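You operate a simulated robot arm through the tools that you are given. There is no shell and no other tool. Be economical: measure what you need, move in short steps, check, and stop when the job is done.

Carry out the task below with a simulated robot arm. There is one attempt and no reset: what you move stays moved.

## Task
Squeegee the steel pan dry, then drain the table's gutter.
Fine: stand the squeegee back, open the table lever till the table's sight glass is empty and shut it again. Set down upright: squeegee. Where these are worked on the way, their far stop is far enough and under half their travel is too little: table lever.

Only the result counts: the job must be done as asked and must still hold three seconds after the hand-in. Knocking over, shifting, dropping, spilling or breaking anything else fails it.

## Robot
A 7-joint arm with a fingered hand on a trunk, on a base that drives. Base frame: it is fixed to the floor where the robot stands at the start and does not move with it; the origin is under the middle of the robot, x ahead of it, y to its left, z up; the surface under the hand at the start is at about z = 800. Lengths are in mm, angles in rad, forces in N, time in s.
Its first joint turns from -2.897 to 2.897 rad. Places, roughly: sponge mop [1250, 0, 750]; steel pan [900, -100, 800]; table lever [1200, -300, 600]; table sight glass [600, -300, 600]. Payload 4 kg.
The tool frame sits at the grasp point between the pads (the TCP): z along the fingers, y along the line on which they close. The tips reach 30 mm beyond it. The gripper opens to 104 mm. The gripper's body begins 35 mm behind the TCP. The gripper is a hand of 4 fingers: y runs from the thumb to the fingers, the wrist lies at [-15, -113, -190] in the tool frame, and closing takes about 1.5 s.
Orientation is told as [roll, pitch, yaw] about the base's x, y, z axes, in that order, counted from this pose: with the fingers straight down and the wrist toward the robot, the tool's x, y and z point along [0, 1, 0], [1, 0, 0] and [0, 0, -1] of the base frame.

## Interface
- The arm moves only by the tool arm_command. Its argument "plan" is a list of rows, each a list of 3 entries, a list of its own where there are three numbers: the closure in counts, from 0 (fully open) to 255 (shut), then the shift along the tool's x, y, z in mm, then the turn, a rotation vector about the tool's x, y, z in rad. In form: [[hand, [dx, dy, dz], [rx, ry, rz]], ...]. A call has 1 to 12 rows; each row shifts and turns the commanded pose from where the row before left it, along the tool's axes as they then stand. Each row takes 0.2 s and may step no farther than 50 mm and 0.15 rad from the row before; otherwise, or with a gripper value out of range, the whole call is refused. Where a pose cannot be reached the arm comes as near as it can. A force on the tool above 40 N (or 10 N above the force at the start of the call, whichever is more), or a blocked arm, ends the call early, and 0.2 s more pass. The fingers move at their own pace (about 153 mm/s each) and stop on an object; they squeeze with about 32 N. The grip force told is the motor's: it shows also when the fingers shut on nothing. Time passes only in rows, and 0.2 s behind the last, so rows that do not move let the fingers close. It gives the time, the measured TCP pose, the force on the tool (base axes), the opening and the grip force at its end, in the units of the frame above (readings bear some noise), with the torque about the TCP (base axes, N m) and any sound that the robot's microphone picked up, and new pictures: "show" is both (left out), scene, wrist or none.
- Cameras (640 x 400 px; columns grow to the right, rows downward): "scene" is now at [319.7, 156, 1245.5]; the picture's right is [-0.48, -0.88, 0.00], its down [-0.36, 0.20, -0.91] and it looks along [0.80, -0.44, -0.41] (base axes); focal length 265 px, centre (320, 200). "wrist" rides on the gripper at [61, -92, -130] in the tool frame; the picture's right is [-0.81, 0.28, -0.52], its down [-0.53, -0.71, 0.46] and it looks along [-0.24, 0.64, 0.72] (tool axes); focal length 275 px, centre (320, 200). There is no depth. A picture from a camera that has moved, and an enlarged one, comes with that camera's place and axes in the base frame and with its lens.
- roll_base(legs): drives the robot by 1 to 6 legs, each [ahead, left, turn to the left] in mm, mm and rad, along the robot's own axes; the way and the turn of a leg run together, so that a leg with both is an arc; at most 1500 mm and 3.142 rad a leg. The arm and the cameras ride along, it lands a little off, and it stops where it bumps. It gives what a move gives, and a new picture of the scene camera.
- hand_shape(shape): the hand has 4 fingers and takes this shape, open, in about a second: jaw (thumb against the fingers, like two jaws); tri (thumb and two fingers); tip (a fingertip pinch); poke (one finger out to press); point (the index stretched); flat (the hand flat); cup (the hand cupped); fist (a fist). The gripper value then closes the fingers along that shape, each until it touches; the sizes above hold for jaw. It gives what a move gives, with no picture.
- aim_head(pan, tilt): turns the head with the scene camera to pan (to the left, within 2.496 rad either way) and tilt (down, from -0.506 to 1.204), counted from straight ahead of the robot. It gives what a move gives, and a new picture of the scene camera.
- inspect(camera, box): a new picture of the part [left, top, right, bottom] of that camera's present view, enlarged. The clock stands still meanwhile.
- job_done(): hands the job in; it is judged then, once.

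Go step by step. Nothing tells you exact positions but the pictures and the camera data: compare them with the known pose of the tool, close in by small moves and look again before you grip or let go. The budget is 120 turns and 260 pictures, counting those below and the enlarged ones. Unless the task says otherwise, let go and move clear before handing in, and close with one line.

The tools are called after "Request:" as a command line: name --argument value ..., lists and objects as JSON in quotes. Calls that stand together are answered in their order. arm_command: Moves the arm, as the interface text tells. Its arguments: {"type":"object","properties":{"plan":{"type":"array"},"show":{"type":"string","enum":["both","scene","wrist","none"]}},"required":["plan"]} The other tools are called the same way: hand_shape (shape) gives the hand a shape; roll_base (legs) drives the base; aim_head (pan, tilt) turns the head that bears the scene camera; inspect (camera, box) takes an enlarged picture of a part of a camera's view; job_done () hands the job in.

At the start:

```text
clock: 0.0
tcp_pos: [730.3, -98.9, 1135.9]
ee_rot: [0.0, 0.0, -0.001]
wrist_force: [0.1, 0.2, -0.4]
torque: [0.0, -0.03, -0.02]
finger_gap: 103.7
finger_force: 0.1
shape: jaw
robot x, y, heading: [-0.4, 2.9, -0.003]
head pan, tilt: [-0.503, 0.428]
```

scene: 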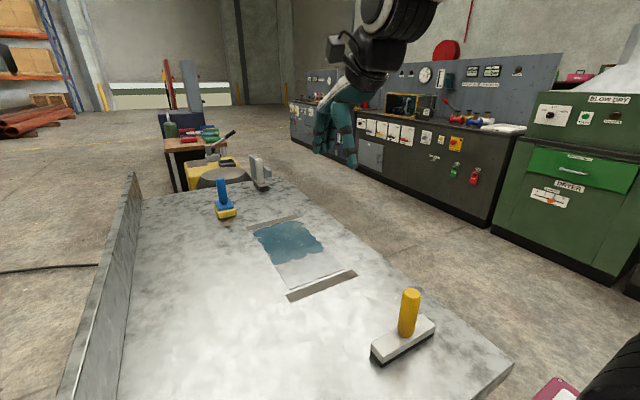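
wrist: 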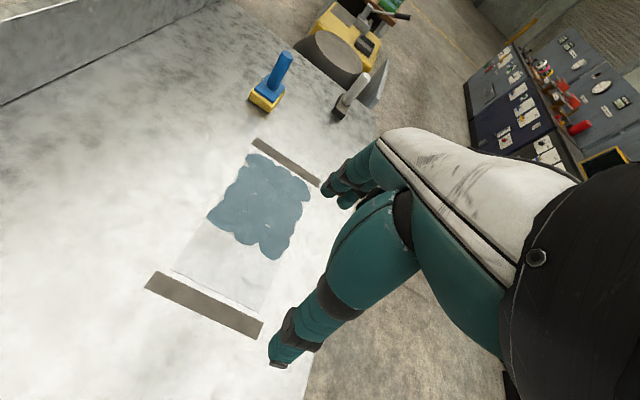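

I see a table with a wet pan, a yellow-handled tool near, a blue-handled one and a grey-handled one far. I'll look closer at each first.

Request:
inspect --camera "scene" --box '[340, 270, 500, 370]'

Request:
inspect --camera "scene" --box '[180, 140, 340, 240]'

Request:
inspect --camera "wrist" --box '[220, 20, 420, 145]'

Request:
inspect --camera "scene" --box '[220, 200, 380, 300]'

```text
4.00 times, centred on (420, 320) of scene
camera zoom: at [319.7, 156.0, 1245.5], right [-0.48, -0.88, 0.0], down [-0.36, 0.2, -0.91], along [0.8, -0.44, -0.41], focal length 1059 px, centre (-80, -280)
```

zoom: 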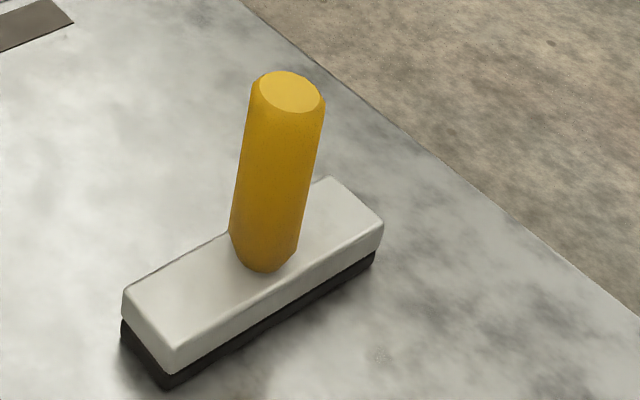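

```text
4.00 times, centred on (260, 190) of scene
camera zoom: at [319.7, 156.0, 1245.5], right [-0.48, -0.88, 0.0], down [-0.36, 0.2, -0.91], along [0.8, -0.44, -0.41], focal length 1059 px, centre (560, 240)
```

zoom: 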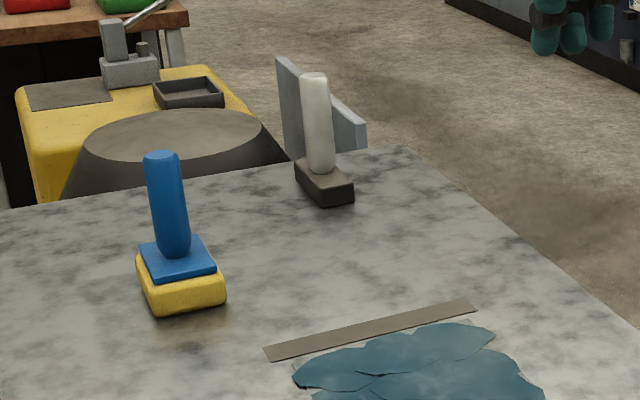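

```text
3.20 times, centred on (320, 82) of wrist
camera zoom: at [637.6, -38.3, 1266.4], right [0.28, -0.81, 0.52], down [-0.71, -0.53, -0.46], along [0.64, -0.24, -0.72], focal length 881 px, centre (320, 576)
```

zoom: 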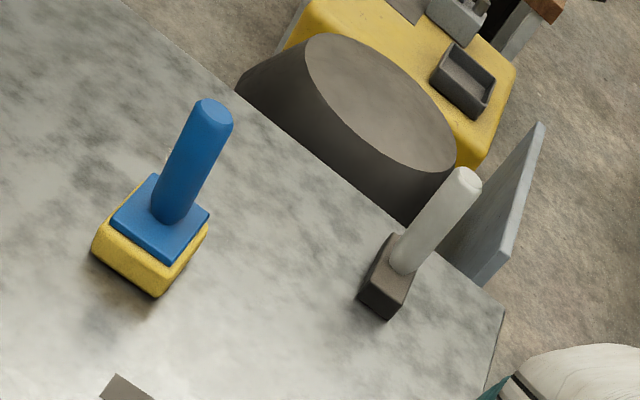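

```text
4.00 times, centred on (300, 250) of scene
camera zoom: at [319.7, 156.0, 1245.5], right [-0.48, -0.88, 0.0], down [-0.36, 0.2, -0.91], along [0.8, -0.44, -0.41], focal length 1059 px, centre (400, 0)
```

zoom: 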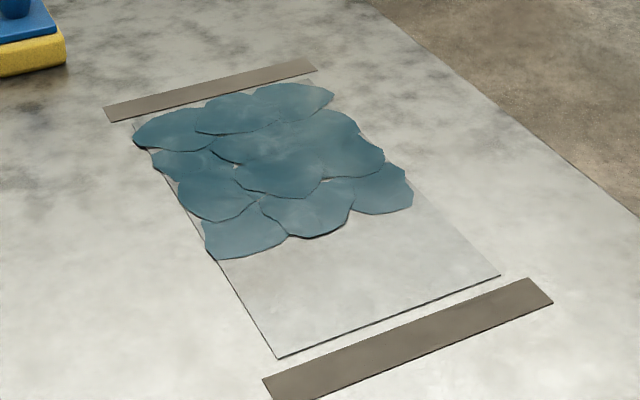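

I take the yellow-handled tool, at about (545,-145), to be the squeegee; the pan spans x 776–1080, y -170 to -12. I plan to work from the table's right side, so I'll check the floor there first.

Request:
aim_head --pan -1.2 --tilt 0.75

Request:
aim_head --pan -1.9 --tilt 0.6

```text
clock: 1.1
tcp_pos: [730.6, -99.1, 1135.4]
ee_rot: [0.0, 0.001, 0.0]
wrist_force: [-0.3, 0.7, 0.4]
torque: [-0.06, -0.02, 0.02]
finger_gap: 103.5
finger_force: 0.0
shape: jaw
robot x, y, heading: [0.4, 0.5, 0.001]
head pan, tilt: [-1.201, 0.75]
camera scene: at [268.9, 123.3, 1216.9], right [-0.93, -0.36, 0.0], down [-0.25, 0.64, -0.73], along [0.27, -0.68, -0.68], focal length 265 px, centre (320, 200)
```

scene: 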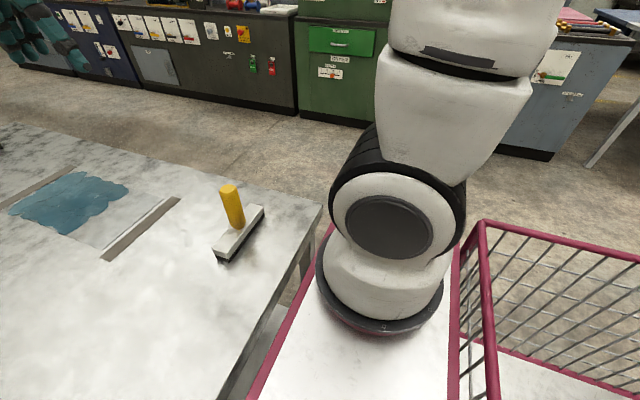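

```text
clock: 2.1
tcp_pos: [729.8, -99.2, 1136.7]
ee_rot: [-0.001, 0.0, 0.001]
wrist_force: [-0.5, 0.5, 0.5]
torque: [0.03, -0.02, -0.02]
finger_gap: 103.9
finger_force: 0.0
shape: jaw
robot x, y, heading: [0.1, -0.8, 0.001]
head pan, tilt: [-1.901, 0.6]
camera scene: at [210.3, 116.9, 1229.8], right [-0.95, 0.32, 0.0], down [0.18, 0.53, -0.82], along [-0.27, -0.78, -0.57], focal length 265 px, centre (320, 200)
```

scene: 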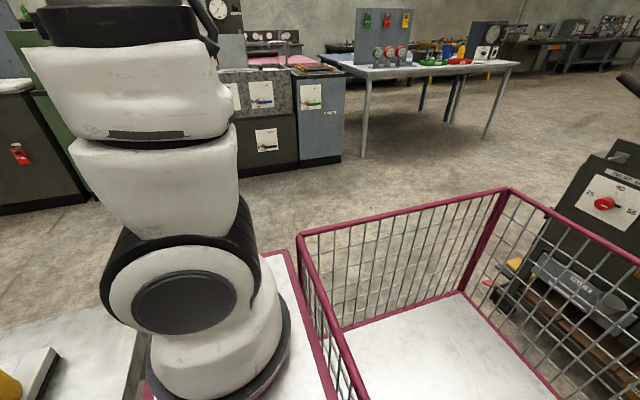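

The robot is a long cart with its arm at the front right, and the aisle looks clear to about y=-2150. I'll back off, go right, turn left and move along the table's right side.

Request:
roll_base --legs '[[-250, 0, 0], [0, -1000, 0], [0, 0, 1.571]]'

Request:
aim_head --pan -0.9 --tilt 0.5

```text
clock: 12.5
tcp_pos: [-118.0, -286.0, 1136.0]
ee_rot: [0.0, -0.001, 1.521]
wrist_force: [-0.4, 0.2, 0.6]
torque: [0.01, 0.0, -0.02]
finger_gap: 103.9
finger_force: 0.0
shape: jaw
robot x, y, heading: [-252.3, -1007.7, 1.523]
head pan, tilt: [-1.901, 0.6]
camera scene: at [-360.7, -792.7, 1229.8], right [-0.37, -0.93, 0.0], down [-0.52, 0.21, -0.83], along [0.77, -0.31, -0.56], focal length 265 px, centre (320, 200)
```

scene: 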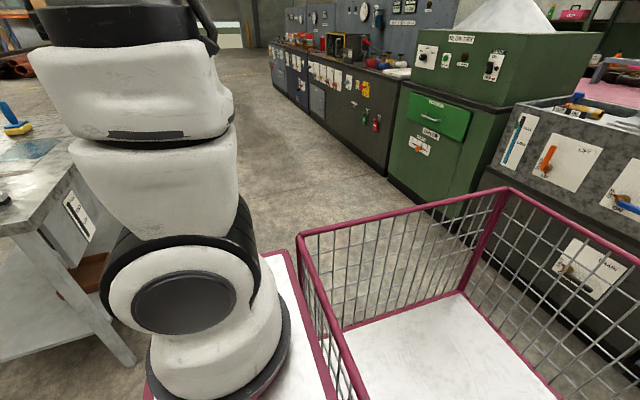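

```text
clock: 13.8
tcp_pos: [-119.4, -285.7, 1136.0]
ee_rot: [0.0, -0.001, 1.52]
wrist_force: [-0.5, -1.0, 0.1]
torque: [-0.01, 0.01, 0.02]
finger_gap: 103.8
finger_force: 0.0
shape: jaw
robot x, y, heading: [-255.6, -1011.7, 1.521]
head pan, tilt: [-0.901, 0.499]
camera scene: at [-368.7, -707.1, 1238.8], right [0.58, -0.81, 0.0], down [-0.39, -0.28, -0.88], along [0.71, 0.51, -0.48], focal length 265 px, centre (320, 200)
```

scene: 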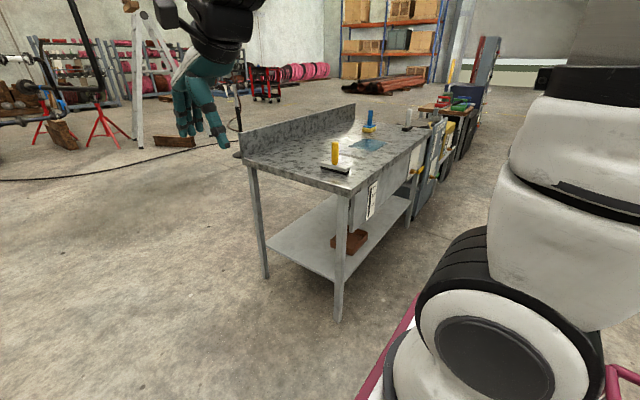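

The way along the table is clear, so I'll strafe along it.

Request:
roll_base --legs '[[0, 0, 0.05], [0, -1010, 0]]'

Request:
aim_head --pan -0.3 --tilt 0.7

```text
clock: 19.5
tcp_pos: [855.6, -267.5, 1136.1]
ee_rot: [-0.001, -0.002, 1.591]
wrist_force: [0.0, 0.5, 0.1]
torque: [0.01, 0.0, -0.04]
finger_gap: 103.6
finger_force: 0.0
shape: jaw
robot x, y, heading: [772.7, -998.4, 1.591]
head pan, tilt: [-0.901, 0.499]
camera scene: at [636.3, -705.2, 1238.9], right [0.64, -0.77, 0.0], down [-0.37, -0.3, -0.88], along [0.68, 0.56, -0.48], focal length 265 px, centre (320, 200)
```

scene: 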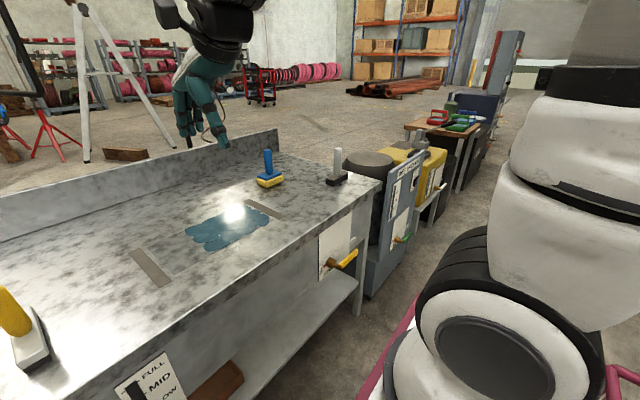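

```text
clock: 20.5
tcp_pos: [855.4, -267.5, 1135.6]
ee_rot: [0.001, -0.002, 1.589]
wrist_force: [-0.3, 0.3, -0.7]
torque: [0.0, -0.01, 0.0]
finger_gap: 103.6
finger_force: 0.1
shape: jaw
robot x, y, heading: [770.0, -1000.5, 1.592]
head pan, tilt: [-0.3, 0.7]
camera scene: at [589.7, -681.5, 1221.2], right [0.96, -0.28, 0.0], down [-0.18, -0.62, -0.77], along [0.21, 0.73, -0.64], focal length 265 px, centre (320, 200)
```

scene: 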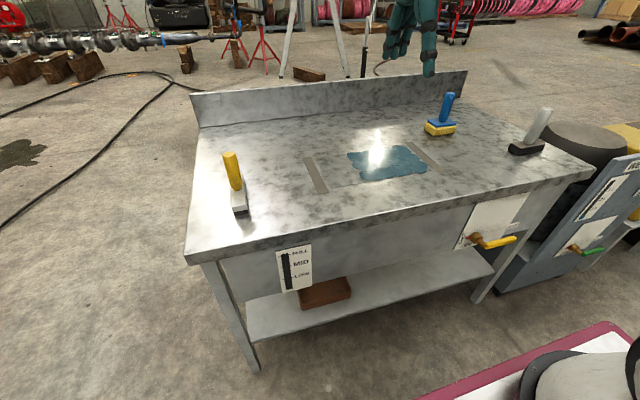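

Now I can see the sight glass (FULL/MID/LOW) and the yellow lever. I'll inspect both along with the squeegee.

Request:
inspect --camera "scene" --box '[440, 190, 560, 265]'

Request:
inspect --camera "scene" --box '[240, 230, 360, 305]'

Request:
inspect --camera "scene" --box '[200, 140, 280, 220]'

Request:
inspect --camera "scene" --box '[290, 120, 450, 220]'

```text
5.33 times, centred on (500, 228) of scene
camera zoom: at [589.7, -681.5, 1221.2], right [0.96, -0.28, 0.0], down [-0.18, -0.62, -0.77], along [0.21, 0.73, -0.64], focal length 1412 px, centre (-640, 53)
```

zoom: 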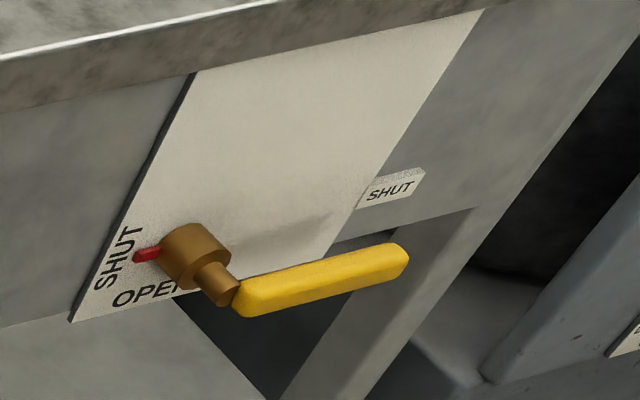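

```text
5.33 times, centred on (300, 268) of scene
camera zoom: at [589.7, -681.5, 1221.2], right [0.96, -0.28, 0.0], down [-0.18, -0.62, -0.77], along [0.21, 0.73, -0.64], focal length 1412 px, centre (427, -160)
```

zoom: 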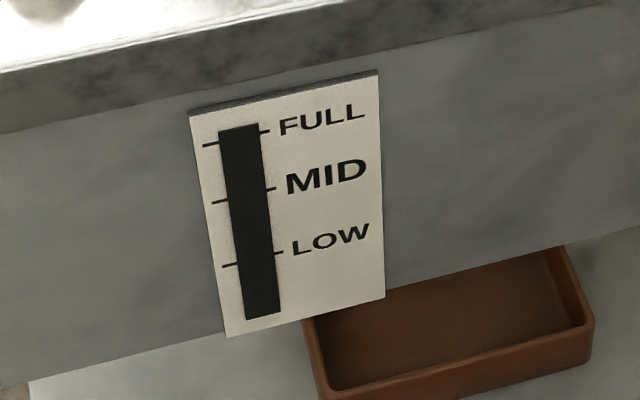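

```text
5.00 times, centred on (240, 180) of scene
camera zoom: at [589.7, -681.5, 1221.2], right [0.96, -0.28, 0.0], down [-0.18, -0.62, -0.77], along [0.21, 0.73, -0.64], focal length 1324 px, centre (720, 300)
```

zoom: 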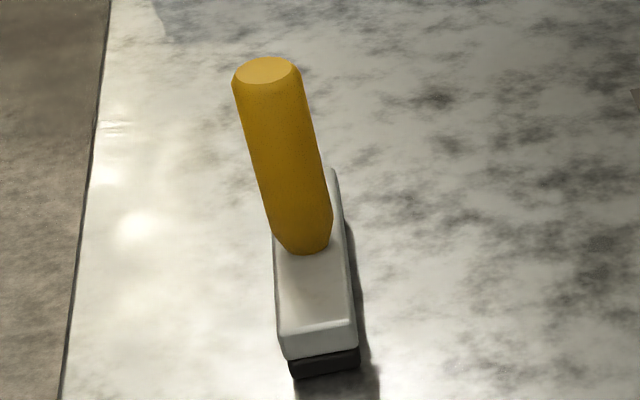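

```text
4.00 times, centred on (370, 170) of scene
camera zoom: at [589.7, -681.5, 1221.2], right [0.96, -0.28, 0.0], down [-0.18, -0.62, -0.77], along [0.21, 0.73, -0.64], focal length 1059 px, centre (120, 320)
```

zoom: 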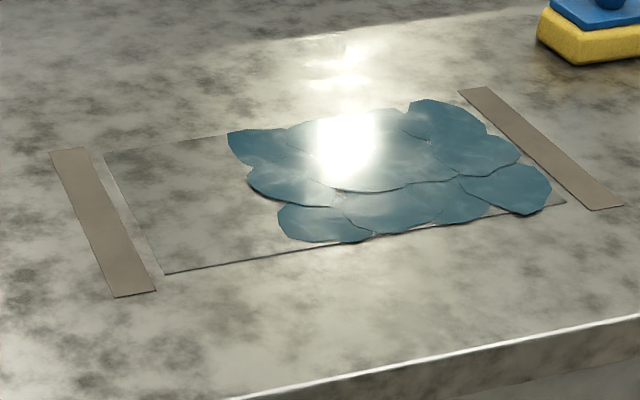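

The squeegee has a rubber blade under a white head. I'll drive a bit closer so everything on the table is within reach.

Request:
roll_base --legs '[[140, 0, -0.02]]'

```text
clock: 21.8
tcp_pos: [873.5, -131.6, 1136.8]
ee_rot: [0.0, -0.001, 1.564]
wrist_force: [-0.6, -1.0, -0.2]
torque: [0.01, -0.01, 0.0]
finger_gap: 104.2
finger_force: 0.2
shape: jaw
robot x, y, heading: [774.0, -860.8, 1.566]
head pan, tilt: [-0.3, 0.7]
camera scene: at [596.4, -538.8, 1221.1], right [0.95, -0.3, 0.0], down [-0.19, -0.61, -0.76], along [0.23, 0.73, -0.64], focal length 265 px, centre (320, 200)
```

scene: 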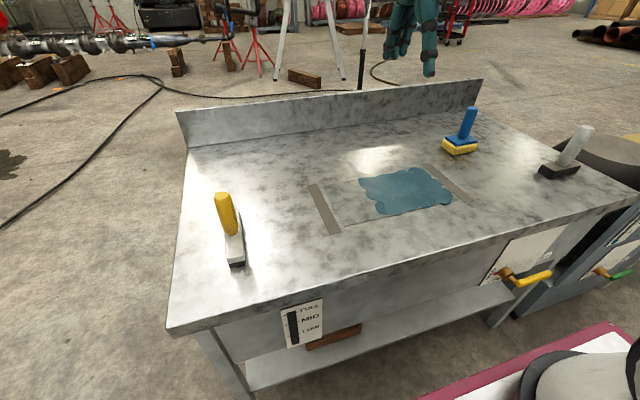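

The squeegee handle is at about (543,-138). I'll carry the hand over it, staying high, and check with the wrist camera.

Request:
arm_command --plan '[[0, [47, 0, 0], [0, 0, 0]], [0, [47, 0, 0], [0, 0, 0]], [0, [47, 0, 0], [0, 0, 0]], [0, [47, 0, 15], [0, 0, 0]], [0, [47, 0, 15], [0, 0, 0]], [0, [47, 0, 20], [0, 0, 0]], [0, [47, -2, 20], [0, 0, 0]], [0, [0, -2, 20], [0, 0, 0]], [0, [0, 0, 0], [0, 0, 0]]]'

```text
refused: row 6 steps farther than a row can; nothing moved
```

Request:
arm_command --plan '[[0, [47, 0, 0], [0, 0, 0]], [0, [47, 0, 0], [0, 0, 0]], [0, [47, 0, 0], [0, 0, 0]], [0, [47, 0, 12], [0, 0, 0]], [0, [47, 0, 12], [0, 0, 0]], [0, [47, 0, 12], [0, 0, 0]], [0, [47, -2, 12], [0, 0, 0]], [0, [0, -2, 40], [0, 0, 0]], [0, [0, 0, 0], [0, 0, 0]]]'

```text
clock: 23.8
tcp_pos: [543.6, -133.0, 1049.0]
ee_rot: [-0.001, 0.0, 1.567]
wrist_force: [0.6, 0.1, 0.3]
torque: [0.04, 0.01, 0.02]
finger_gap: 103.9
finger_force: 0.0
shape: jaw
robot x, y, heading: [769.6, -862.4, 1.571]
head pan, tilt: [-0.3, 0.7]
camera scene: at [596.3, -538.8, 1221.1], right [0.95, -0.3, 0.0], down [-0.19, -0.61, -0.76], along [0.23, 0.73, -0.64], focal length 265 px, centre (320, 200)
camera wrist: at [480.6, -224.3, 1179.7], right [0.81, 0.27, 0.52], down [0.53, -0.72, -0.46], along [0.25, 0.64, -0.72], focal length 275 px, centre (320, 200)
```

scene: 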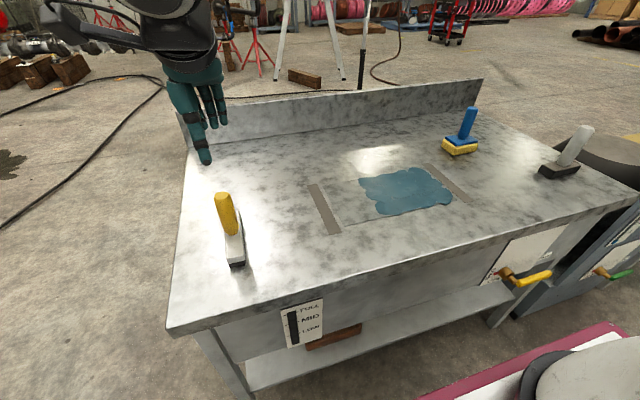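
wrist: 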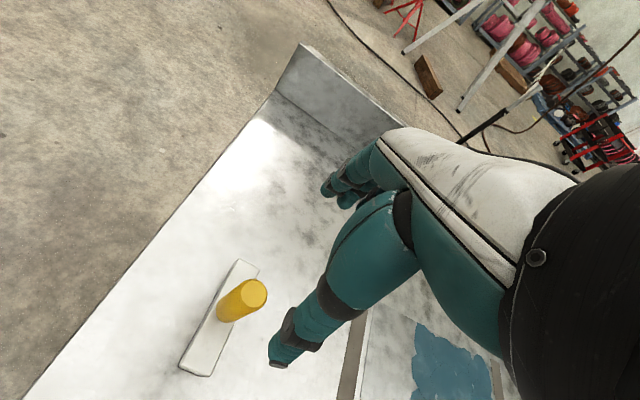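

The wrist view puts the handle at (542,-138) with its top near z=921. I'm descending around it.

Request:
arm_command --plan '[[0, [1, -5, 40], [0, 0, 0]], [0, [0, 0, 30], [0, 0, 0]], [0, [0, 0, 0], [0, 0, 0]]]'

Request:
inspect --camera "wrist" --box '[160, 180, 416, 340]'

Request:
inspect --camera "scene" --box '[160, 120, 320, 280]'

```text
clock: 24.6
tcp_pos: [544.2, -139.2, 978.8]
ee_rot: [-0.001, -0.001, 1.565]
wrist_force: [0.1, 0.2, -0.5]
torque: [-0.02, 0.02, 0.04]
finger_gap: 103.6
finger_force: 0.0
shape: jaw
robot x, y, heading: [765.3, -861.5, 1.567]
head pan, tilt: [-0.3, 0.7]
camera scene: at [596.4, -538.8, 1221.1], right [0.95, -0.3, 0.0], down [-0.19, -0.61, -0.76], along [0.23, 0.73, -0.64], focal length 265 px, centre (320, 200)
camera wrist: at [481.5, -230.6, 1108.7], right [0.81, 0.27, 0.52], down [0.53, -0.72, -0.46], along [0.25, 0.64, -0.72], focal length 275 px, centre (320, 200)
```

scene: 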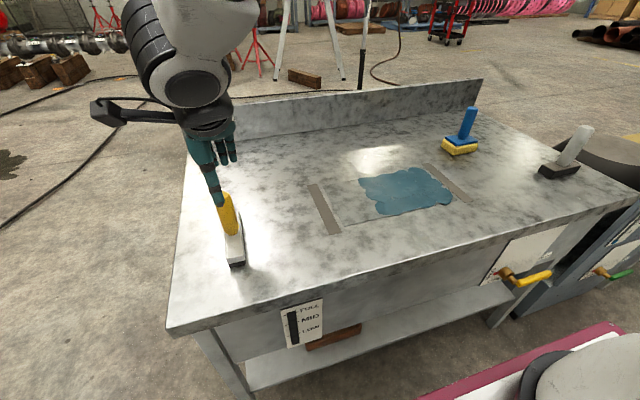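
wrist: 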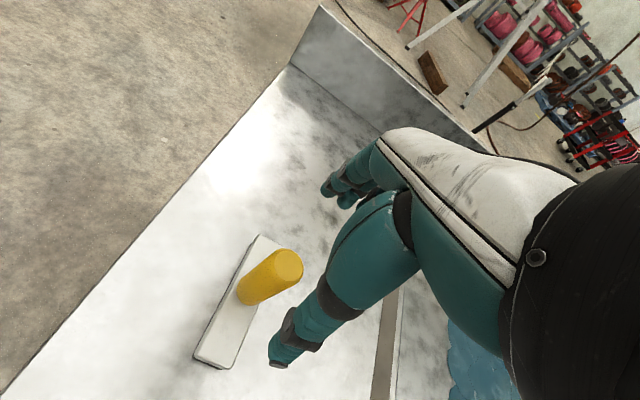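

```text
2.50 times, centred on (288, 260) of wrist
camera zoom: at [481.5, -230.6, 1108.7], right [0.81, 0.27, 0.52], down [0.53, -0.72, -0.46], along [0.25, 0.64, -0.72], focal length 688 px, centre (400, 50)
```

zoom: 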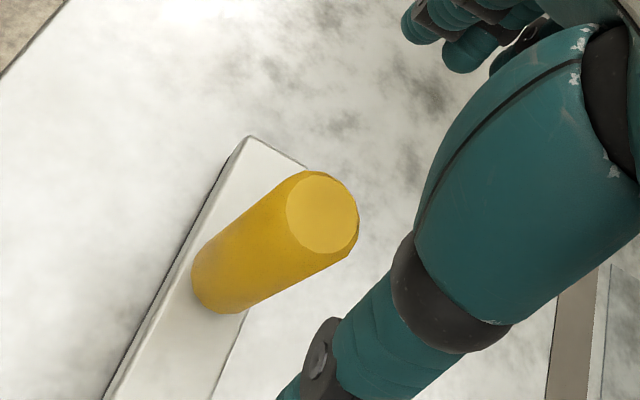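

```text
2.50 times, centred on (240, 200) of scene
camera zoom: at [596.4, -538.8, 1221.1], right [0.95, -0.3, 0.0], down [-0.19, -0.61, -0.76], along [0.23, 0.73, -0.64], focal length 662 px, centre (520, 200)
```

zoom: 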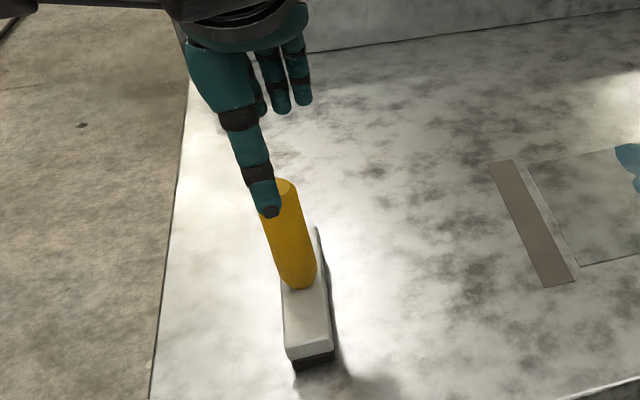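

Everything lines up: thumb in front, fingers behind the handle. Descending to the grip height now.

Request:
arm_command --plan '[[0, [2, 1, 40], [0, 0, 0]], [0, [0, 0, 40], [0, 0, 0]], [0, [0, 0, 10], [0, 0, 0]], [0, [0, 0, 0], [0, 0, 0]]]'

Request:
inspect --camera "scene" --box '[160, 120, 320, 280]'

```text
clock: 25.6
tcp_pos: [541.1, -136.3, 888.2]
ee_rot: [0.001, -0.001, 1.566]
wrist_force: [0.1, -0.4, -0.9]
torque: [0.01, 0.0, 0.01]
finger_gap: 103.9
finger_force: 0.0
shape: jaw
robot x, y, heading: [773.7, -863.1, 1.572]
head pan, tilt: [-0.3, 0.7]
camera scene: at [596.4, -538.8, 1221.1], right [0.95, -0.3, 0.0], down [-0.19, -0.61, -0.76], along [0.23, 0.73, -0.64], focal length 265 px, centre (320, 200)
camera wrist: at [478.1, -228.7, 1018.3], right [0.81, 0.27, 0.52], down [0.53, -0.72, -0.46], along [0.25, 0.64, -0.72], focal length 275 px, centre (320, 200)
```

scene: 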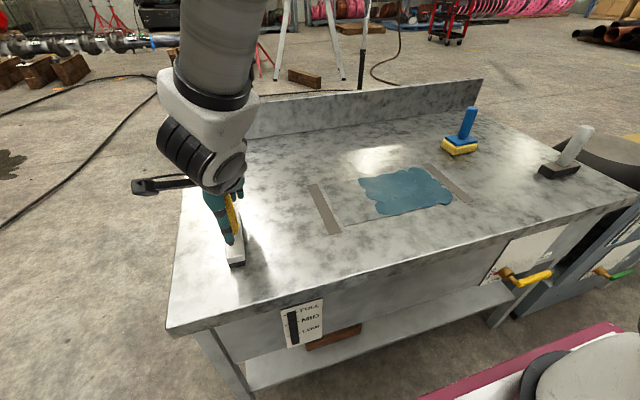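
wrist: 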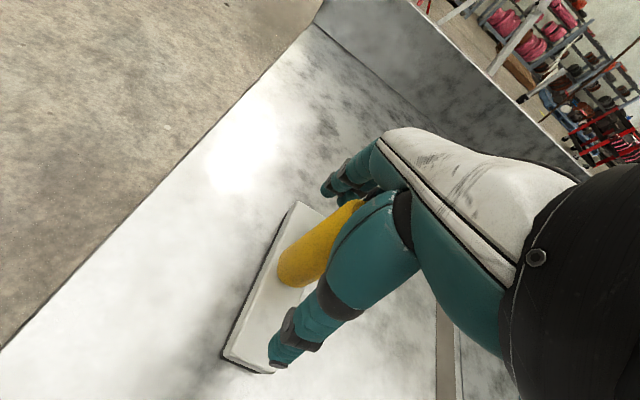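

```text
2.50 times, centred on (240, 200) of scene
camera zoom: at [596.4, -538.8, 1221.1], right [0.95, -0.3, 0.0], down [-0.19, -0.61, -0.76], along [0.23, 0.73, -0.64], focal length 662 px, centre (520, 200)
```

zoom: 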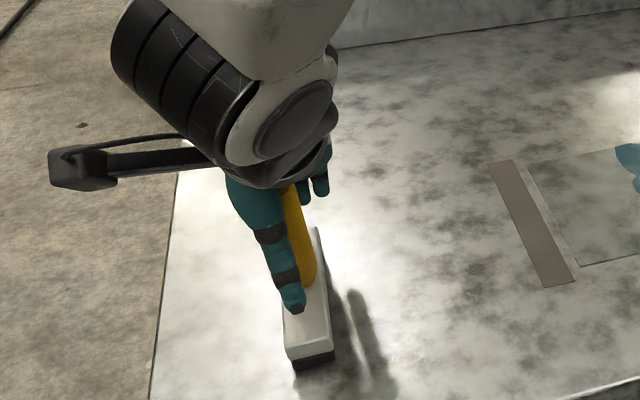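

The handle is between the thumb and fingers, so I'm closing the hand.

Request:
arm_command --plan '[[60, [-1, 0, 0], [0, 0, 0]], [120, [0, 0, 0], [0, 0, 0]], [200, [0, 0, 0], [0, 0, 0]], [255, [0, 0, 0], [0, 0, 0]], [255, [0, 0, 0], [0, 0, 0]], [255, [0, 0, 0], [0, 0, 0]], [255, [0, 0, 0], [0, 0, 0]], [255, [0, 0, 0], [0, 0, 0]], [255, [0, 0, 0], [0, 0, 0]], [255, [0, 0, 0], [0, 0, 0]]]'

Request:
inspect --camera "scene" --box '[160, 120, 320, 280]'

```text
clock: 27.8
tcp_pos: [541.6, -136.2, 888.0]
ee_rot: [-0.001, 0.001, 1.566]
wrist_force: [0.0, -0.2, 0.1]
torque: [0.08, 0.02, -0.05]
finger_gap: 20.6
finger_force: 31.8
shape: jaw
robot x, y, heading: [772.8, -862.7, 1.566]
head pan, tilt: [-0.3, 0.7]
camera scene: at [596.4, -538.7, 1221.1], right [0.95, -0.3, 0.0], down [-0.19, -0.61, -0.76], along [0.23, 0.73, -0.64], focal length 265 px, centre (320, 200)
camera wrist: at [479.6, -229.0, 1018.2], right [0.81, 0.27, 0.52], down [0.53, -0.72, -0.46], along [0.25, 0.64, -0.72], focal length 275 px, centre (320, 200)
```

scene: 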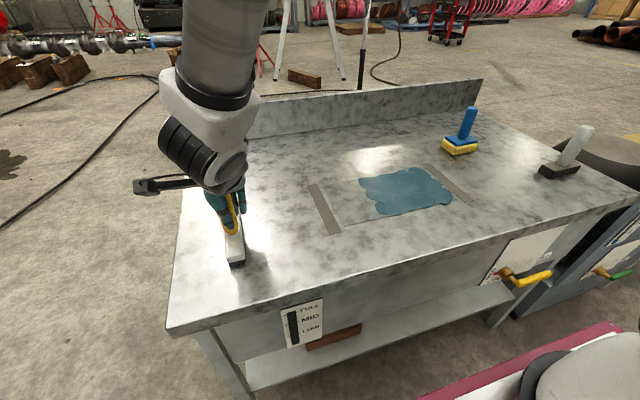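
wrist: 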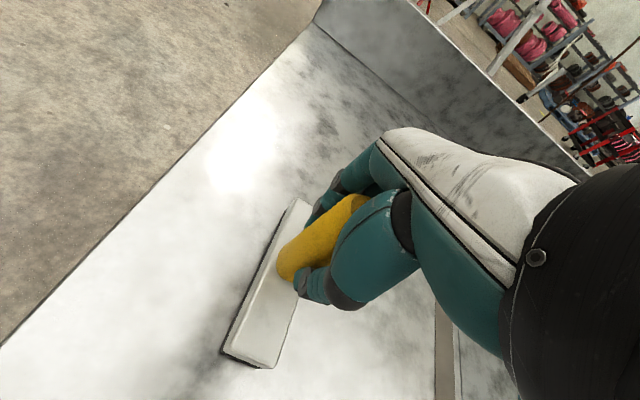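

```text
2.50 times, centred on (240, 200) of scene
camera zoom: at [596.4, -538.7, 1221.1], right [0.95, -0.3, 0.0], down [-0.19, -0.61, -0.76], along [0.23, 0.73, -0.64], focal length 662 px, centre (520, 200)
```

zoom: 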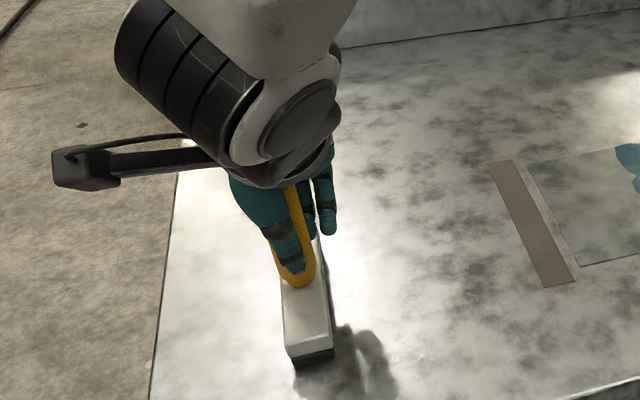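

The hand has gripped at a 20.6 mm gap. I'll lift a little and check how it holds.

Request:
arm_command --plan '[[255, [0, 0, -15], [0, 0, 0]], [255, [0, 0, -25], [0, 0, 0]], [255, [0, 0, 0], [0, 0, 0]]]'

Request:
inspect --camera "scene" --box '[160, 120, 320, 280]'

```text
clock: 28.6
tcp_pos: [542.6, -140.0, 926.2]
ee_rot: [0.0, 0.001, 1.565]
wrist_force: [-0.2, -0.6, -1.7]
torque: [-0.04, -0.01, -0.02]
finger_gap: 20.8
finger_force: 32.3
shape: jaw
robot x, y, heading: [772.5, -861.2, 1.565]
head pan, tilt: [-0.3, 0.7]
camera scene: at [596.3, -538.7, 1221.1], right [0.95, -0.3, 0.0], down [-0.19, -0.61, -0.76], along [0.23, 0.73, -0.64], focal length 265 px, centre (320, 200)
camera wrist: at [480.9, -230.9, 1058.0], right [0.81, 0.27, 0.52], down [0.53, -0.72, -0.46], along [0.25, 0.64, -0.72], focal length 275 px, centre (320, 200)
```

scene: 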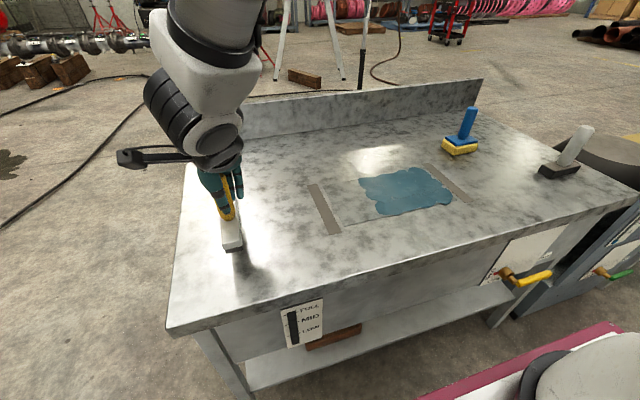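
wrist: 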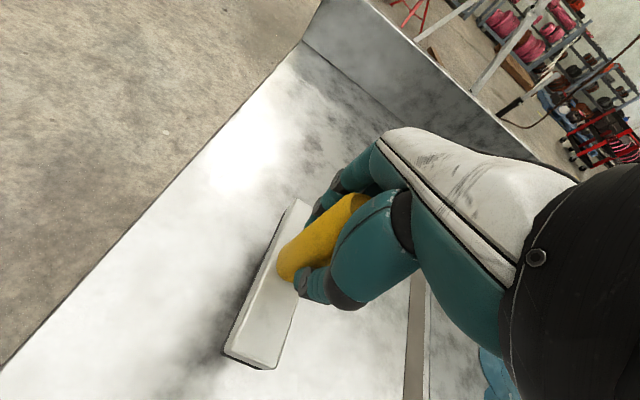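

```text
2.50 times, centred on (240, 200) of scene
camera zoom: at [596.3, -538.7, 1221.1], right [0.95, -0.3, 0.0], down [-0.19, -0.61, -0.76], along [0.23, 0.73, -0.64], focal length 662 px, centre (520, 200)
```

zoom: 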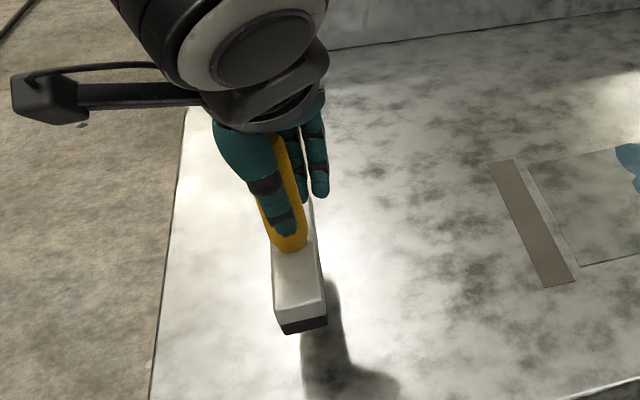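

The squeegee is held firmly and upright. Its blade touches at TCP z≈888, and I'm carrying it over the near end of the pan.

Request:
arm_command --plan '[[255, [-43, 5, -5], [0, 0, 0]], [255, [-43, 5, -5], [0, 0, 0]], [255, [-43, 5, 0], [0, 0, 0]], [255, [-43, 5, 0], [0, 0, 0]], [255, [-43, 5, 0], [0, 0, 0]], [255, [-40, 5, 0], [0, 0, 0]], [255, [0, 0, 0], [0, 0, 0]]]'

Request:
inspect --camera "scene" --box '[270, 120, 480, 250]'

```text
clock: 30.2
tcp_pos: [796.4, -108.2, 935.1]
ee_rot: [-0.001, 0.001, 1.567]
wrist_force: [0.5, 0.0, -2.6]
torque: [-0.01, 0.01, 0.0]
finger_gap: 20.5
finger_force: 32.0
shape: jaw
robot x, y, heading: [769.2, -861.2, 1.571]
head pan, tilt: [-0.3, 0.7]
camera scene: at [596.4, -538.7, 1221.1], right [0.95, -0.3, 0.0], down [-0.19, -0.61, -0.76], along [0.23, 0.73, -0.64], focal length 265 px, centre (320, 200)
camera wrist: at [734.5, -200.3, 1066.2], right [0.81, 0.27, 0.52], down [0.53, -0.72, -0.46], along [0.25, 0.64, -0.72], focal length 275 px, centre (320, 200)
```

scene: 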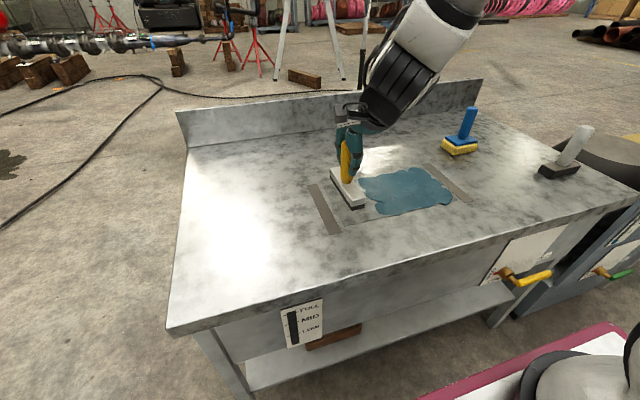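
wrist: 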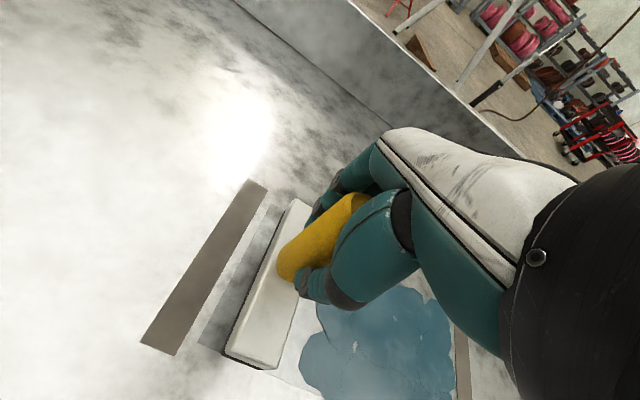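

```text
3.05 times, centred on (375, 185) of scene
camera zoom: at [596.4, -538.7, 1221.1], right [0.95, -0.3, 0.0], down [-0.19, -0.61, -0.76], along [0.23, 0.73, -0.64], focal length 807 px, centre (152, 246)
```

zoom: 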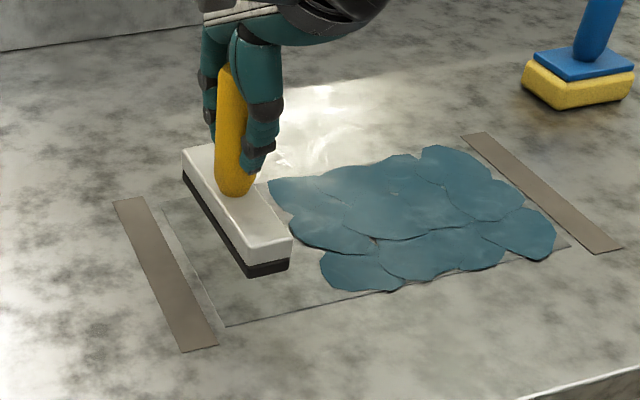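

The blade is parallel to the gutters and just inside the pan's near edge. I'm lowering it to contact.

Request:
arm_command --plan '[[255, [0, 3, 25], [0, 0, 0]], [255, [0, 0, 19], [0, 0, 0]], [255, [0, 0, 3], [0, 0, 0]], [255, [0, 0, 1.5], [0, 0, 0]], [255, [0, 0, 0], [0, 0, 0]]]'

Request:
inspect --camera "scene" --box '[270, 120, 480, 250]'

```text
clock: 31.4
tcp_pos: [797.1, -107.0, 888.3]
ee_rot: [-0.001, 0.001, 1.566]
wrist_force: [-0.7, -1.9, -0.8]
torque: [0.06, 0.03, 0.04]
finger_gap: 20.8
finger_force: 31.7
shape: jaw
robot x, y, heading: [771.7, -860.8, 1.567]
head pan, tilt: [-0.3, 0.7]
camera scene: at [596.4, -538.8, 1221.1], right [0.95, -0.3, 0.0], down [-0.19, -0.61, -0.76], along [0.23, 0.73, -0.64], focal length 265 px, centre (320, 200)
camera wrist: at [734.7, -198.8, 1019.5], right [0.81, 0.27, 0.52], down [0.53, -0.72, -0.46], along [0.25, 0.64, -0.72], focal length 275 px, centre (320, 200)
```

scene: 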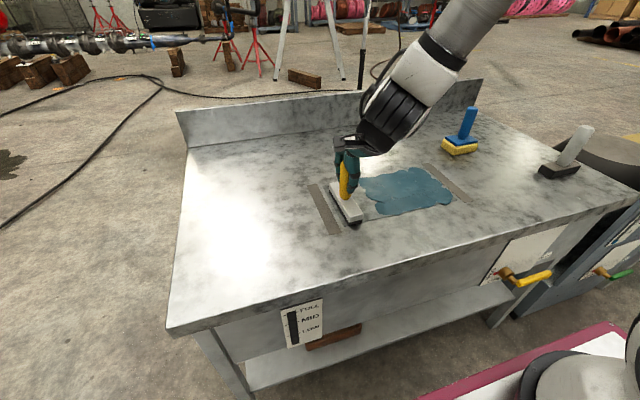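
wrist: 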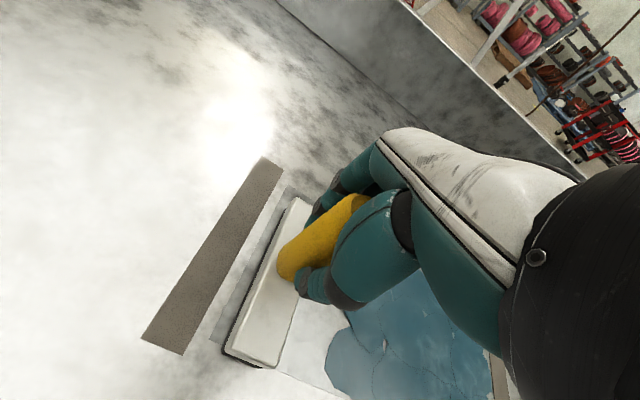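

```text
3.05 times, centred on (375, 185) of scene
camera zoom: at [596.4, -538.8, 1221.1], right [0.95, -0.3, 0.0], down [-0.19, -0.61, -0.76], along [0.23, 0.73, -0.64], focal length 807 px, centre (152, 246)
```

zoom: 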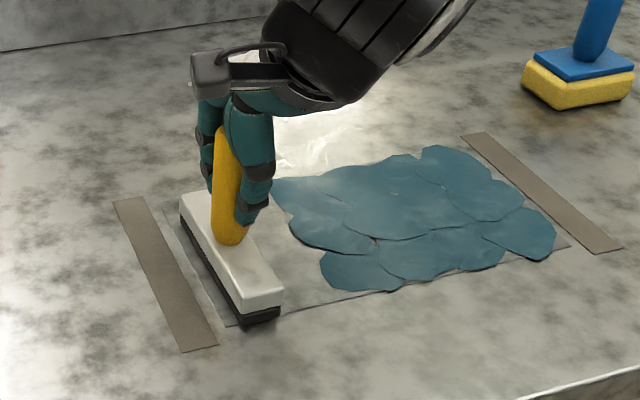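

Contact is light and the head is flat on the pan. I'll press slightly and sweep toward the far gutter.

Request:
arm_command --plan '[[255, [0, 0, 2], [0, 0, 0]], [255, [-15, 0, 0], [0, 0, 0]], [255, [-15, 0, 0], [0, 0, 0]], [255, [-15, 0, 0], [0, 0, 0]], [255, [-15, 0, 0], [0, 0, 0]], [255, [0, 0, 0], [0, 0, 0]]]'

Request:
inspect --camera "scene" --box '[270, 120, 480, 250]'

```text
clock: 32.8
tcp_pos: [857.1, -107.1, 887.0]
ee_rot: [0.0, 0.0, 1.566]
wrist_force: [-3.1, -0.7, 4.9]
torque: [0.18, 0.37, 0.05]
finger_gap: 21.6
finger_force: 32.2
shape: jaw
robot x, y, heading: [771.9, -859.1, 1.559]
head pan, tilt: [-0.3, 0.7]
camera scene: at [596.3, -538.9, 1221.2], right [0.95, -0.3, 0.0], down [-0.19, -0.61, -0.76], along [0.23, 0.73, -0.64], focal length 265 px, centre (320, 200)
camera wrist: at [795.0, -198.7, 1017.3], right [0.81, 0.27, 0.52], down [0.53, -0.72, -0.46], along [0.25, 0.64, -0.72], focal length 275 px, centre (320, 200)
```

scene: 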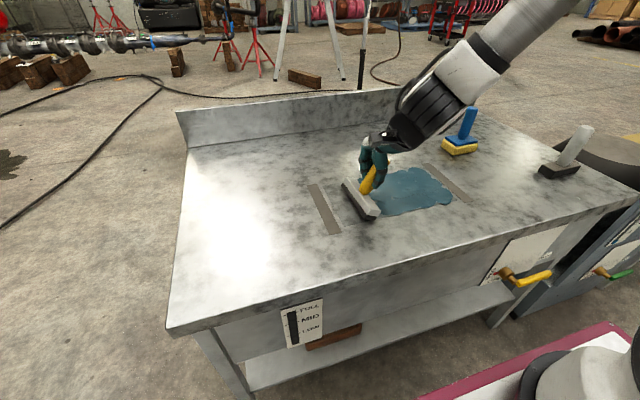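
wrist: 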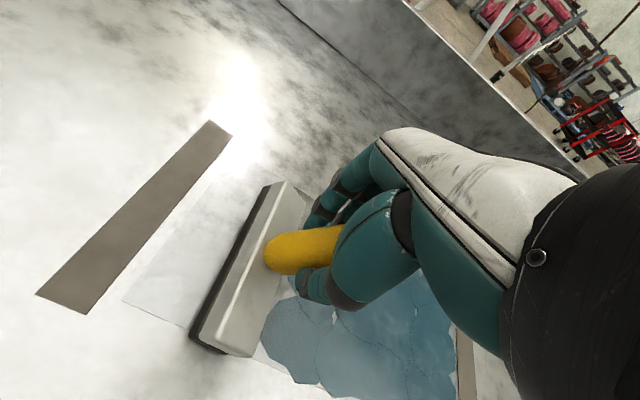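

```text
3.05 times, centred on (375, 185) of scene
camera zoom: at [596.3, -538.9, 1221.2], right [0.95, -0.3, 0.0], down [-0.19, -0.61, -0.76], along [0.23, 0.73, -0.64], focal length 807 px, centre (152, 246)
```

zoom: 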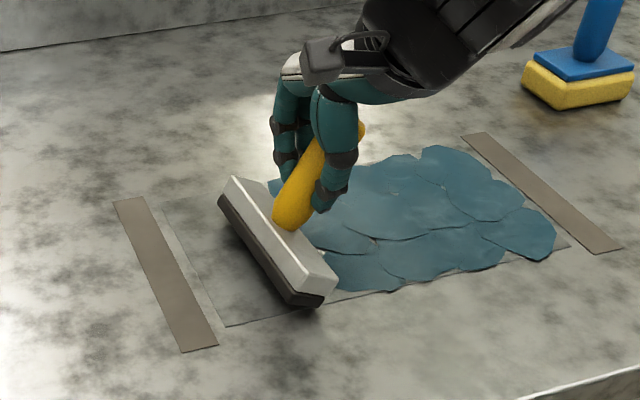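

The squeegee pivots in the grip because the closing line is across the push. I'll drag back to right it, then set it down and regrip with the fingers closing along x.

Request:
arm_command --plan '[[255, [10, 0, 0], [0, 0, 0]], [255, [10, 0, 0], [0, 0, 0]], [255, [10, 0, 0], [0, 0, 0]], [255, [0, 0, 0], [0, 0, 0]]]'

Request:
inspect --camera "scene" --box '[270, 120, 480, 250]'

```text
clock: 33.8
tcp_pos: [827.4, -108.2, 888.1]
ee_rot: [0.0, 0.003, 1.568]
wrist_force: [-0.7, -6.9, 12.4]
torque: [-0.12, -0.17, 0.03]
finger_gap: 22.1
finger_force: 31.9
shape: jaw
robot x, y, heading: [771.9, -864.3, 1.564]
head pan, tilt: [-0.3, 0.7]
camera scene: at [596.4, -539.4, 1221.3], right [0.95, -0.3, 0.0], down [-0.19, -0.61, -0.77], along [0.23, 0.73, -0.64], focal length 265 px, centre (320, 200)
camera wrist: at [765.7, -199.2, 1018.0], right [0.81, 0.27, 0.52], down [0.53, -0.72, -0.46], along [0.25, 0.64, -0.72], focal length 275 px, centre (320, 200)
```

scene: 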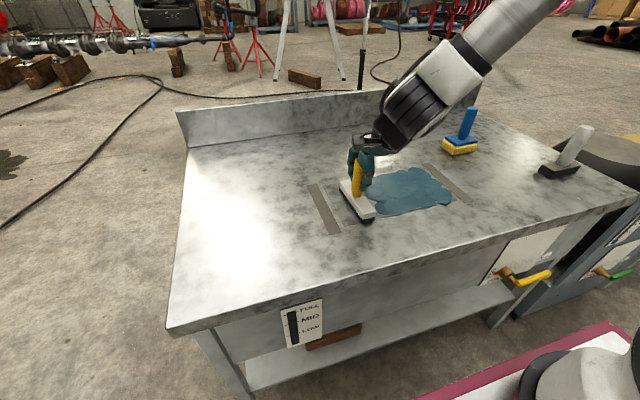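
wrist: 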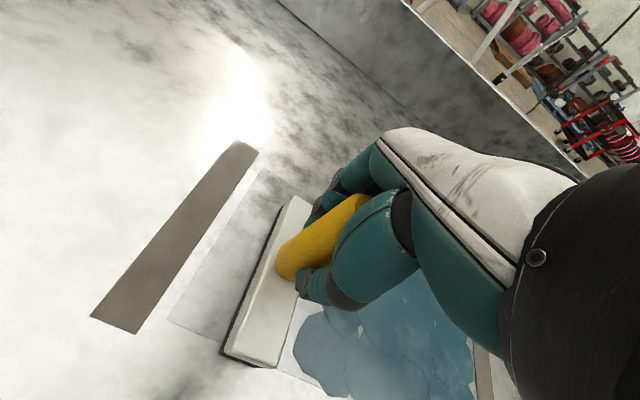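

```text
3.05 times, centred on (375, 185) of scene
camera zoom: at [596.4, -539.4, 1221.3], right [0.95, -0.3, 0.0], down [-0.19, -0.61, -0.77], along [0.23, 0.73, -0.64], focal length 807 px, centre (152, 246)
```

zoom: 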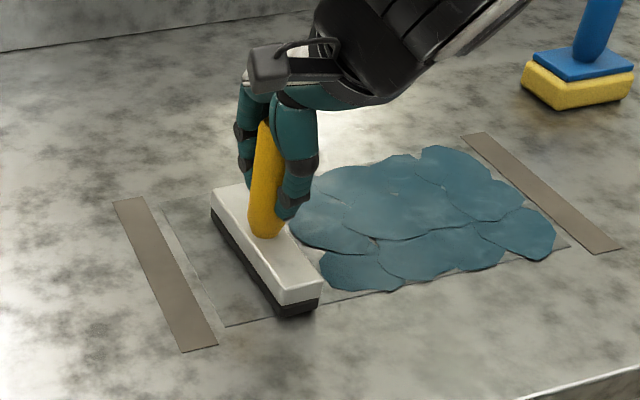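

It is upright again and flat on the pan. I'll release it, rise, and turn the hand by -π/2 above it.

Request:
arm_command --plan '[[255, [0, 0, -1], [0, 0, 0]], [120, [0, 0, 0], [0, 0, 0]], [0, [0, 0, 0], [0, 0, 0]], [0, [0, 0, 0], [0, 0, 0]], [0, [0, 0, 0], [0, 0, 0]], [0, [0, 0, 0], [0, 0, 0]], [0, [0, 0, 0], [0, 0, 0]], [0, [0, 0, -40], [0, 0, 0]], [0, [0, 0, -40], [0, 0, 0]], [0, [0, 0, -30], [0, 0, 0]], [0, [0, 0, 0], [0, 0, 0]]]'

Request:
arm_command --plan '[[0, [0, 0, 0], [0, 0, 0.15]], [0, [0, 0, 0], [0, 0, 0.15]], [0, [0, 0, 0], [0, 0, 0.15]], [0, [0, 0, 0], [0, 0, 0.15]], [0, [0, 0, 0], [0, 0, 0.15]], [0, [0, 0, 0], [0, 0, 0.15]], [0, [0, 0, 0], [0, 0, 0.15]], [0, [0, 0, 0], [0, 0, 0.15]], [0, [0, 0, 0], [0, 0, 0.15]], [0, [0, 0, 0], [0, 0, 0.15]], [0, [0, 0, 0], [0, 0, 0.07]], [0, [0, 0, 0], [0, 0, 0]]]'

Request:
inspect --camera "scene" --box '[270, 120, 480, 250]'

```text
clock: 36.2
tcp_pos: [824.1, -105.8, 998.5]
ee_rot: [0.001, -0.001, 1.566]
wrist_force: [0.5, 0.4, -0.3]
torque: [0.02, -0.01, 0.02]
finger_gap: 103.8
finger_force: 0.0
shape: jaw
robot x, y, heading: [766.5, -862.6, 1.565]
head pan, tilt: [-0.3, 0.7]
camera scene: at [596.5, -538.7, 1221.1], right [0.95, -0.3, 0.0], down [-0.19, -0.61, -0.76], along [0.23, 0.73, -0.64], focal length 265 px, centre (320, 200)
camera wrist: at [761.8, -198.4, 1128.7], right [0.81, 0.27, 0.52], down [0.53, -0.71, -0.46], along [0.25, 0.64, -0.72], focal length 275 px, centre (320, 200)
```

scene: 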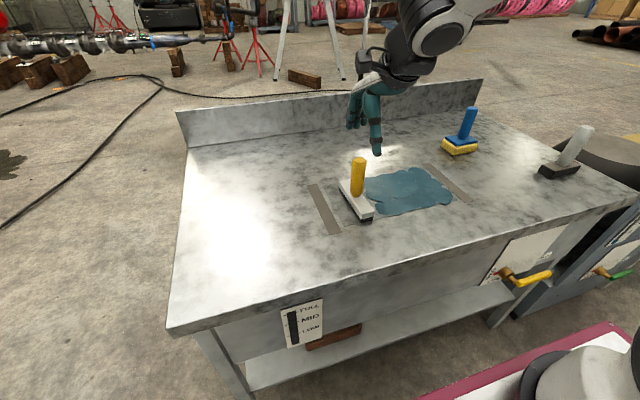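
wrist: 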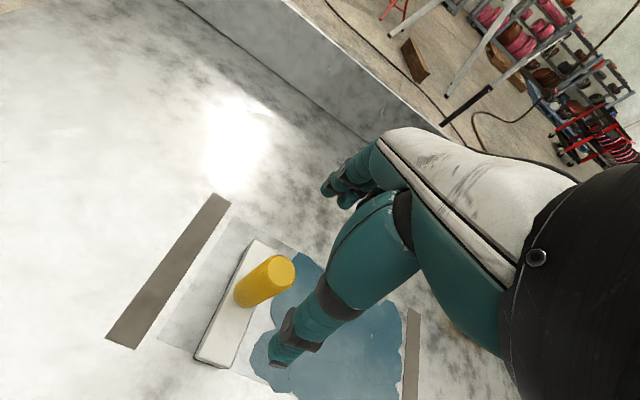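

```text
clock: 38.8
tcp_pos: [826.4, -107.0, 998.4]
ee_rot: [0.0, -0.002, -0.005]
wrist_force: [-0.7, 0.2, 0.4]
torque: [0.0, 0.0, -0.01]
finger_gap: 103.7
finger_force: 0.0
shape: jaw
robot x, y, heading: [765.8, -862.1, 1.566]
head pan, tilt: [-0.3, 0.7]
camera scene: at [596.4, -538.8, 1221.1], right [0.95, -0.3, 0.0], down [-0.19, -0.61, -0.76], along [0.23, 0.73, -0.64], focal length 265 px, centre (320, 200)
camera wrist: at [735.5, -45.1, 1128.8], right [0.27, -0.81, 0.52], down [-0.72, -0.53, -0.46], along [0.64, -0.25, -0.72], focal length 275 px, centre (320, 200)
```

scene: 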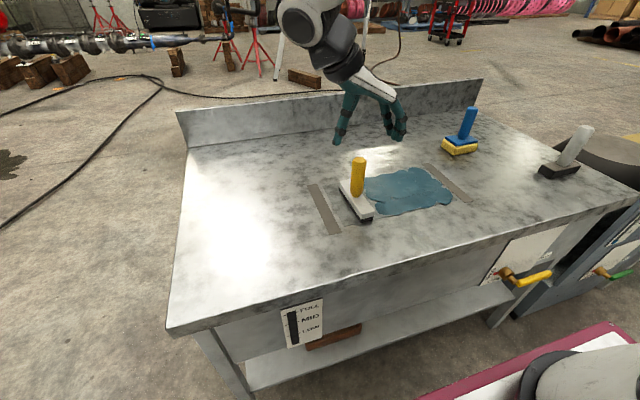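
wrist: 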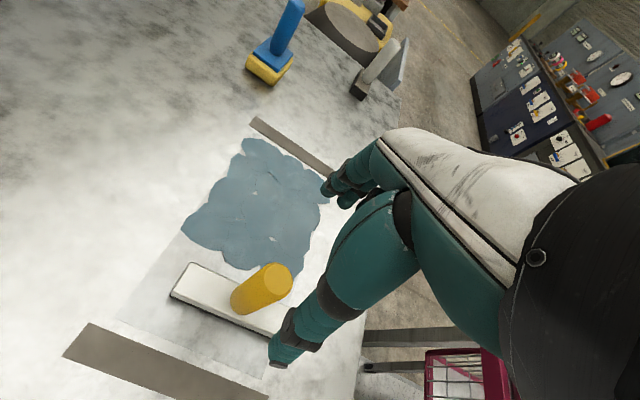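

```text
3.05 times, centred on (375, 185) of scene
camera zoom: at [596.4, -538.8, 1221.1], right [0.95, -0.3, 0.0], down [-0.19, -0.61, -0.76], along [0.23, 0.73, -0.64], focal length 807 px, centre (152, 246)
```

zoom: 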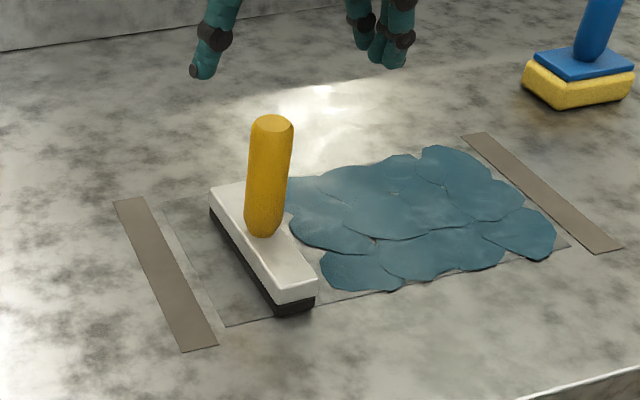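

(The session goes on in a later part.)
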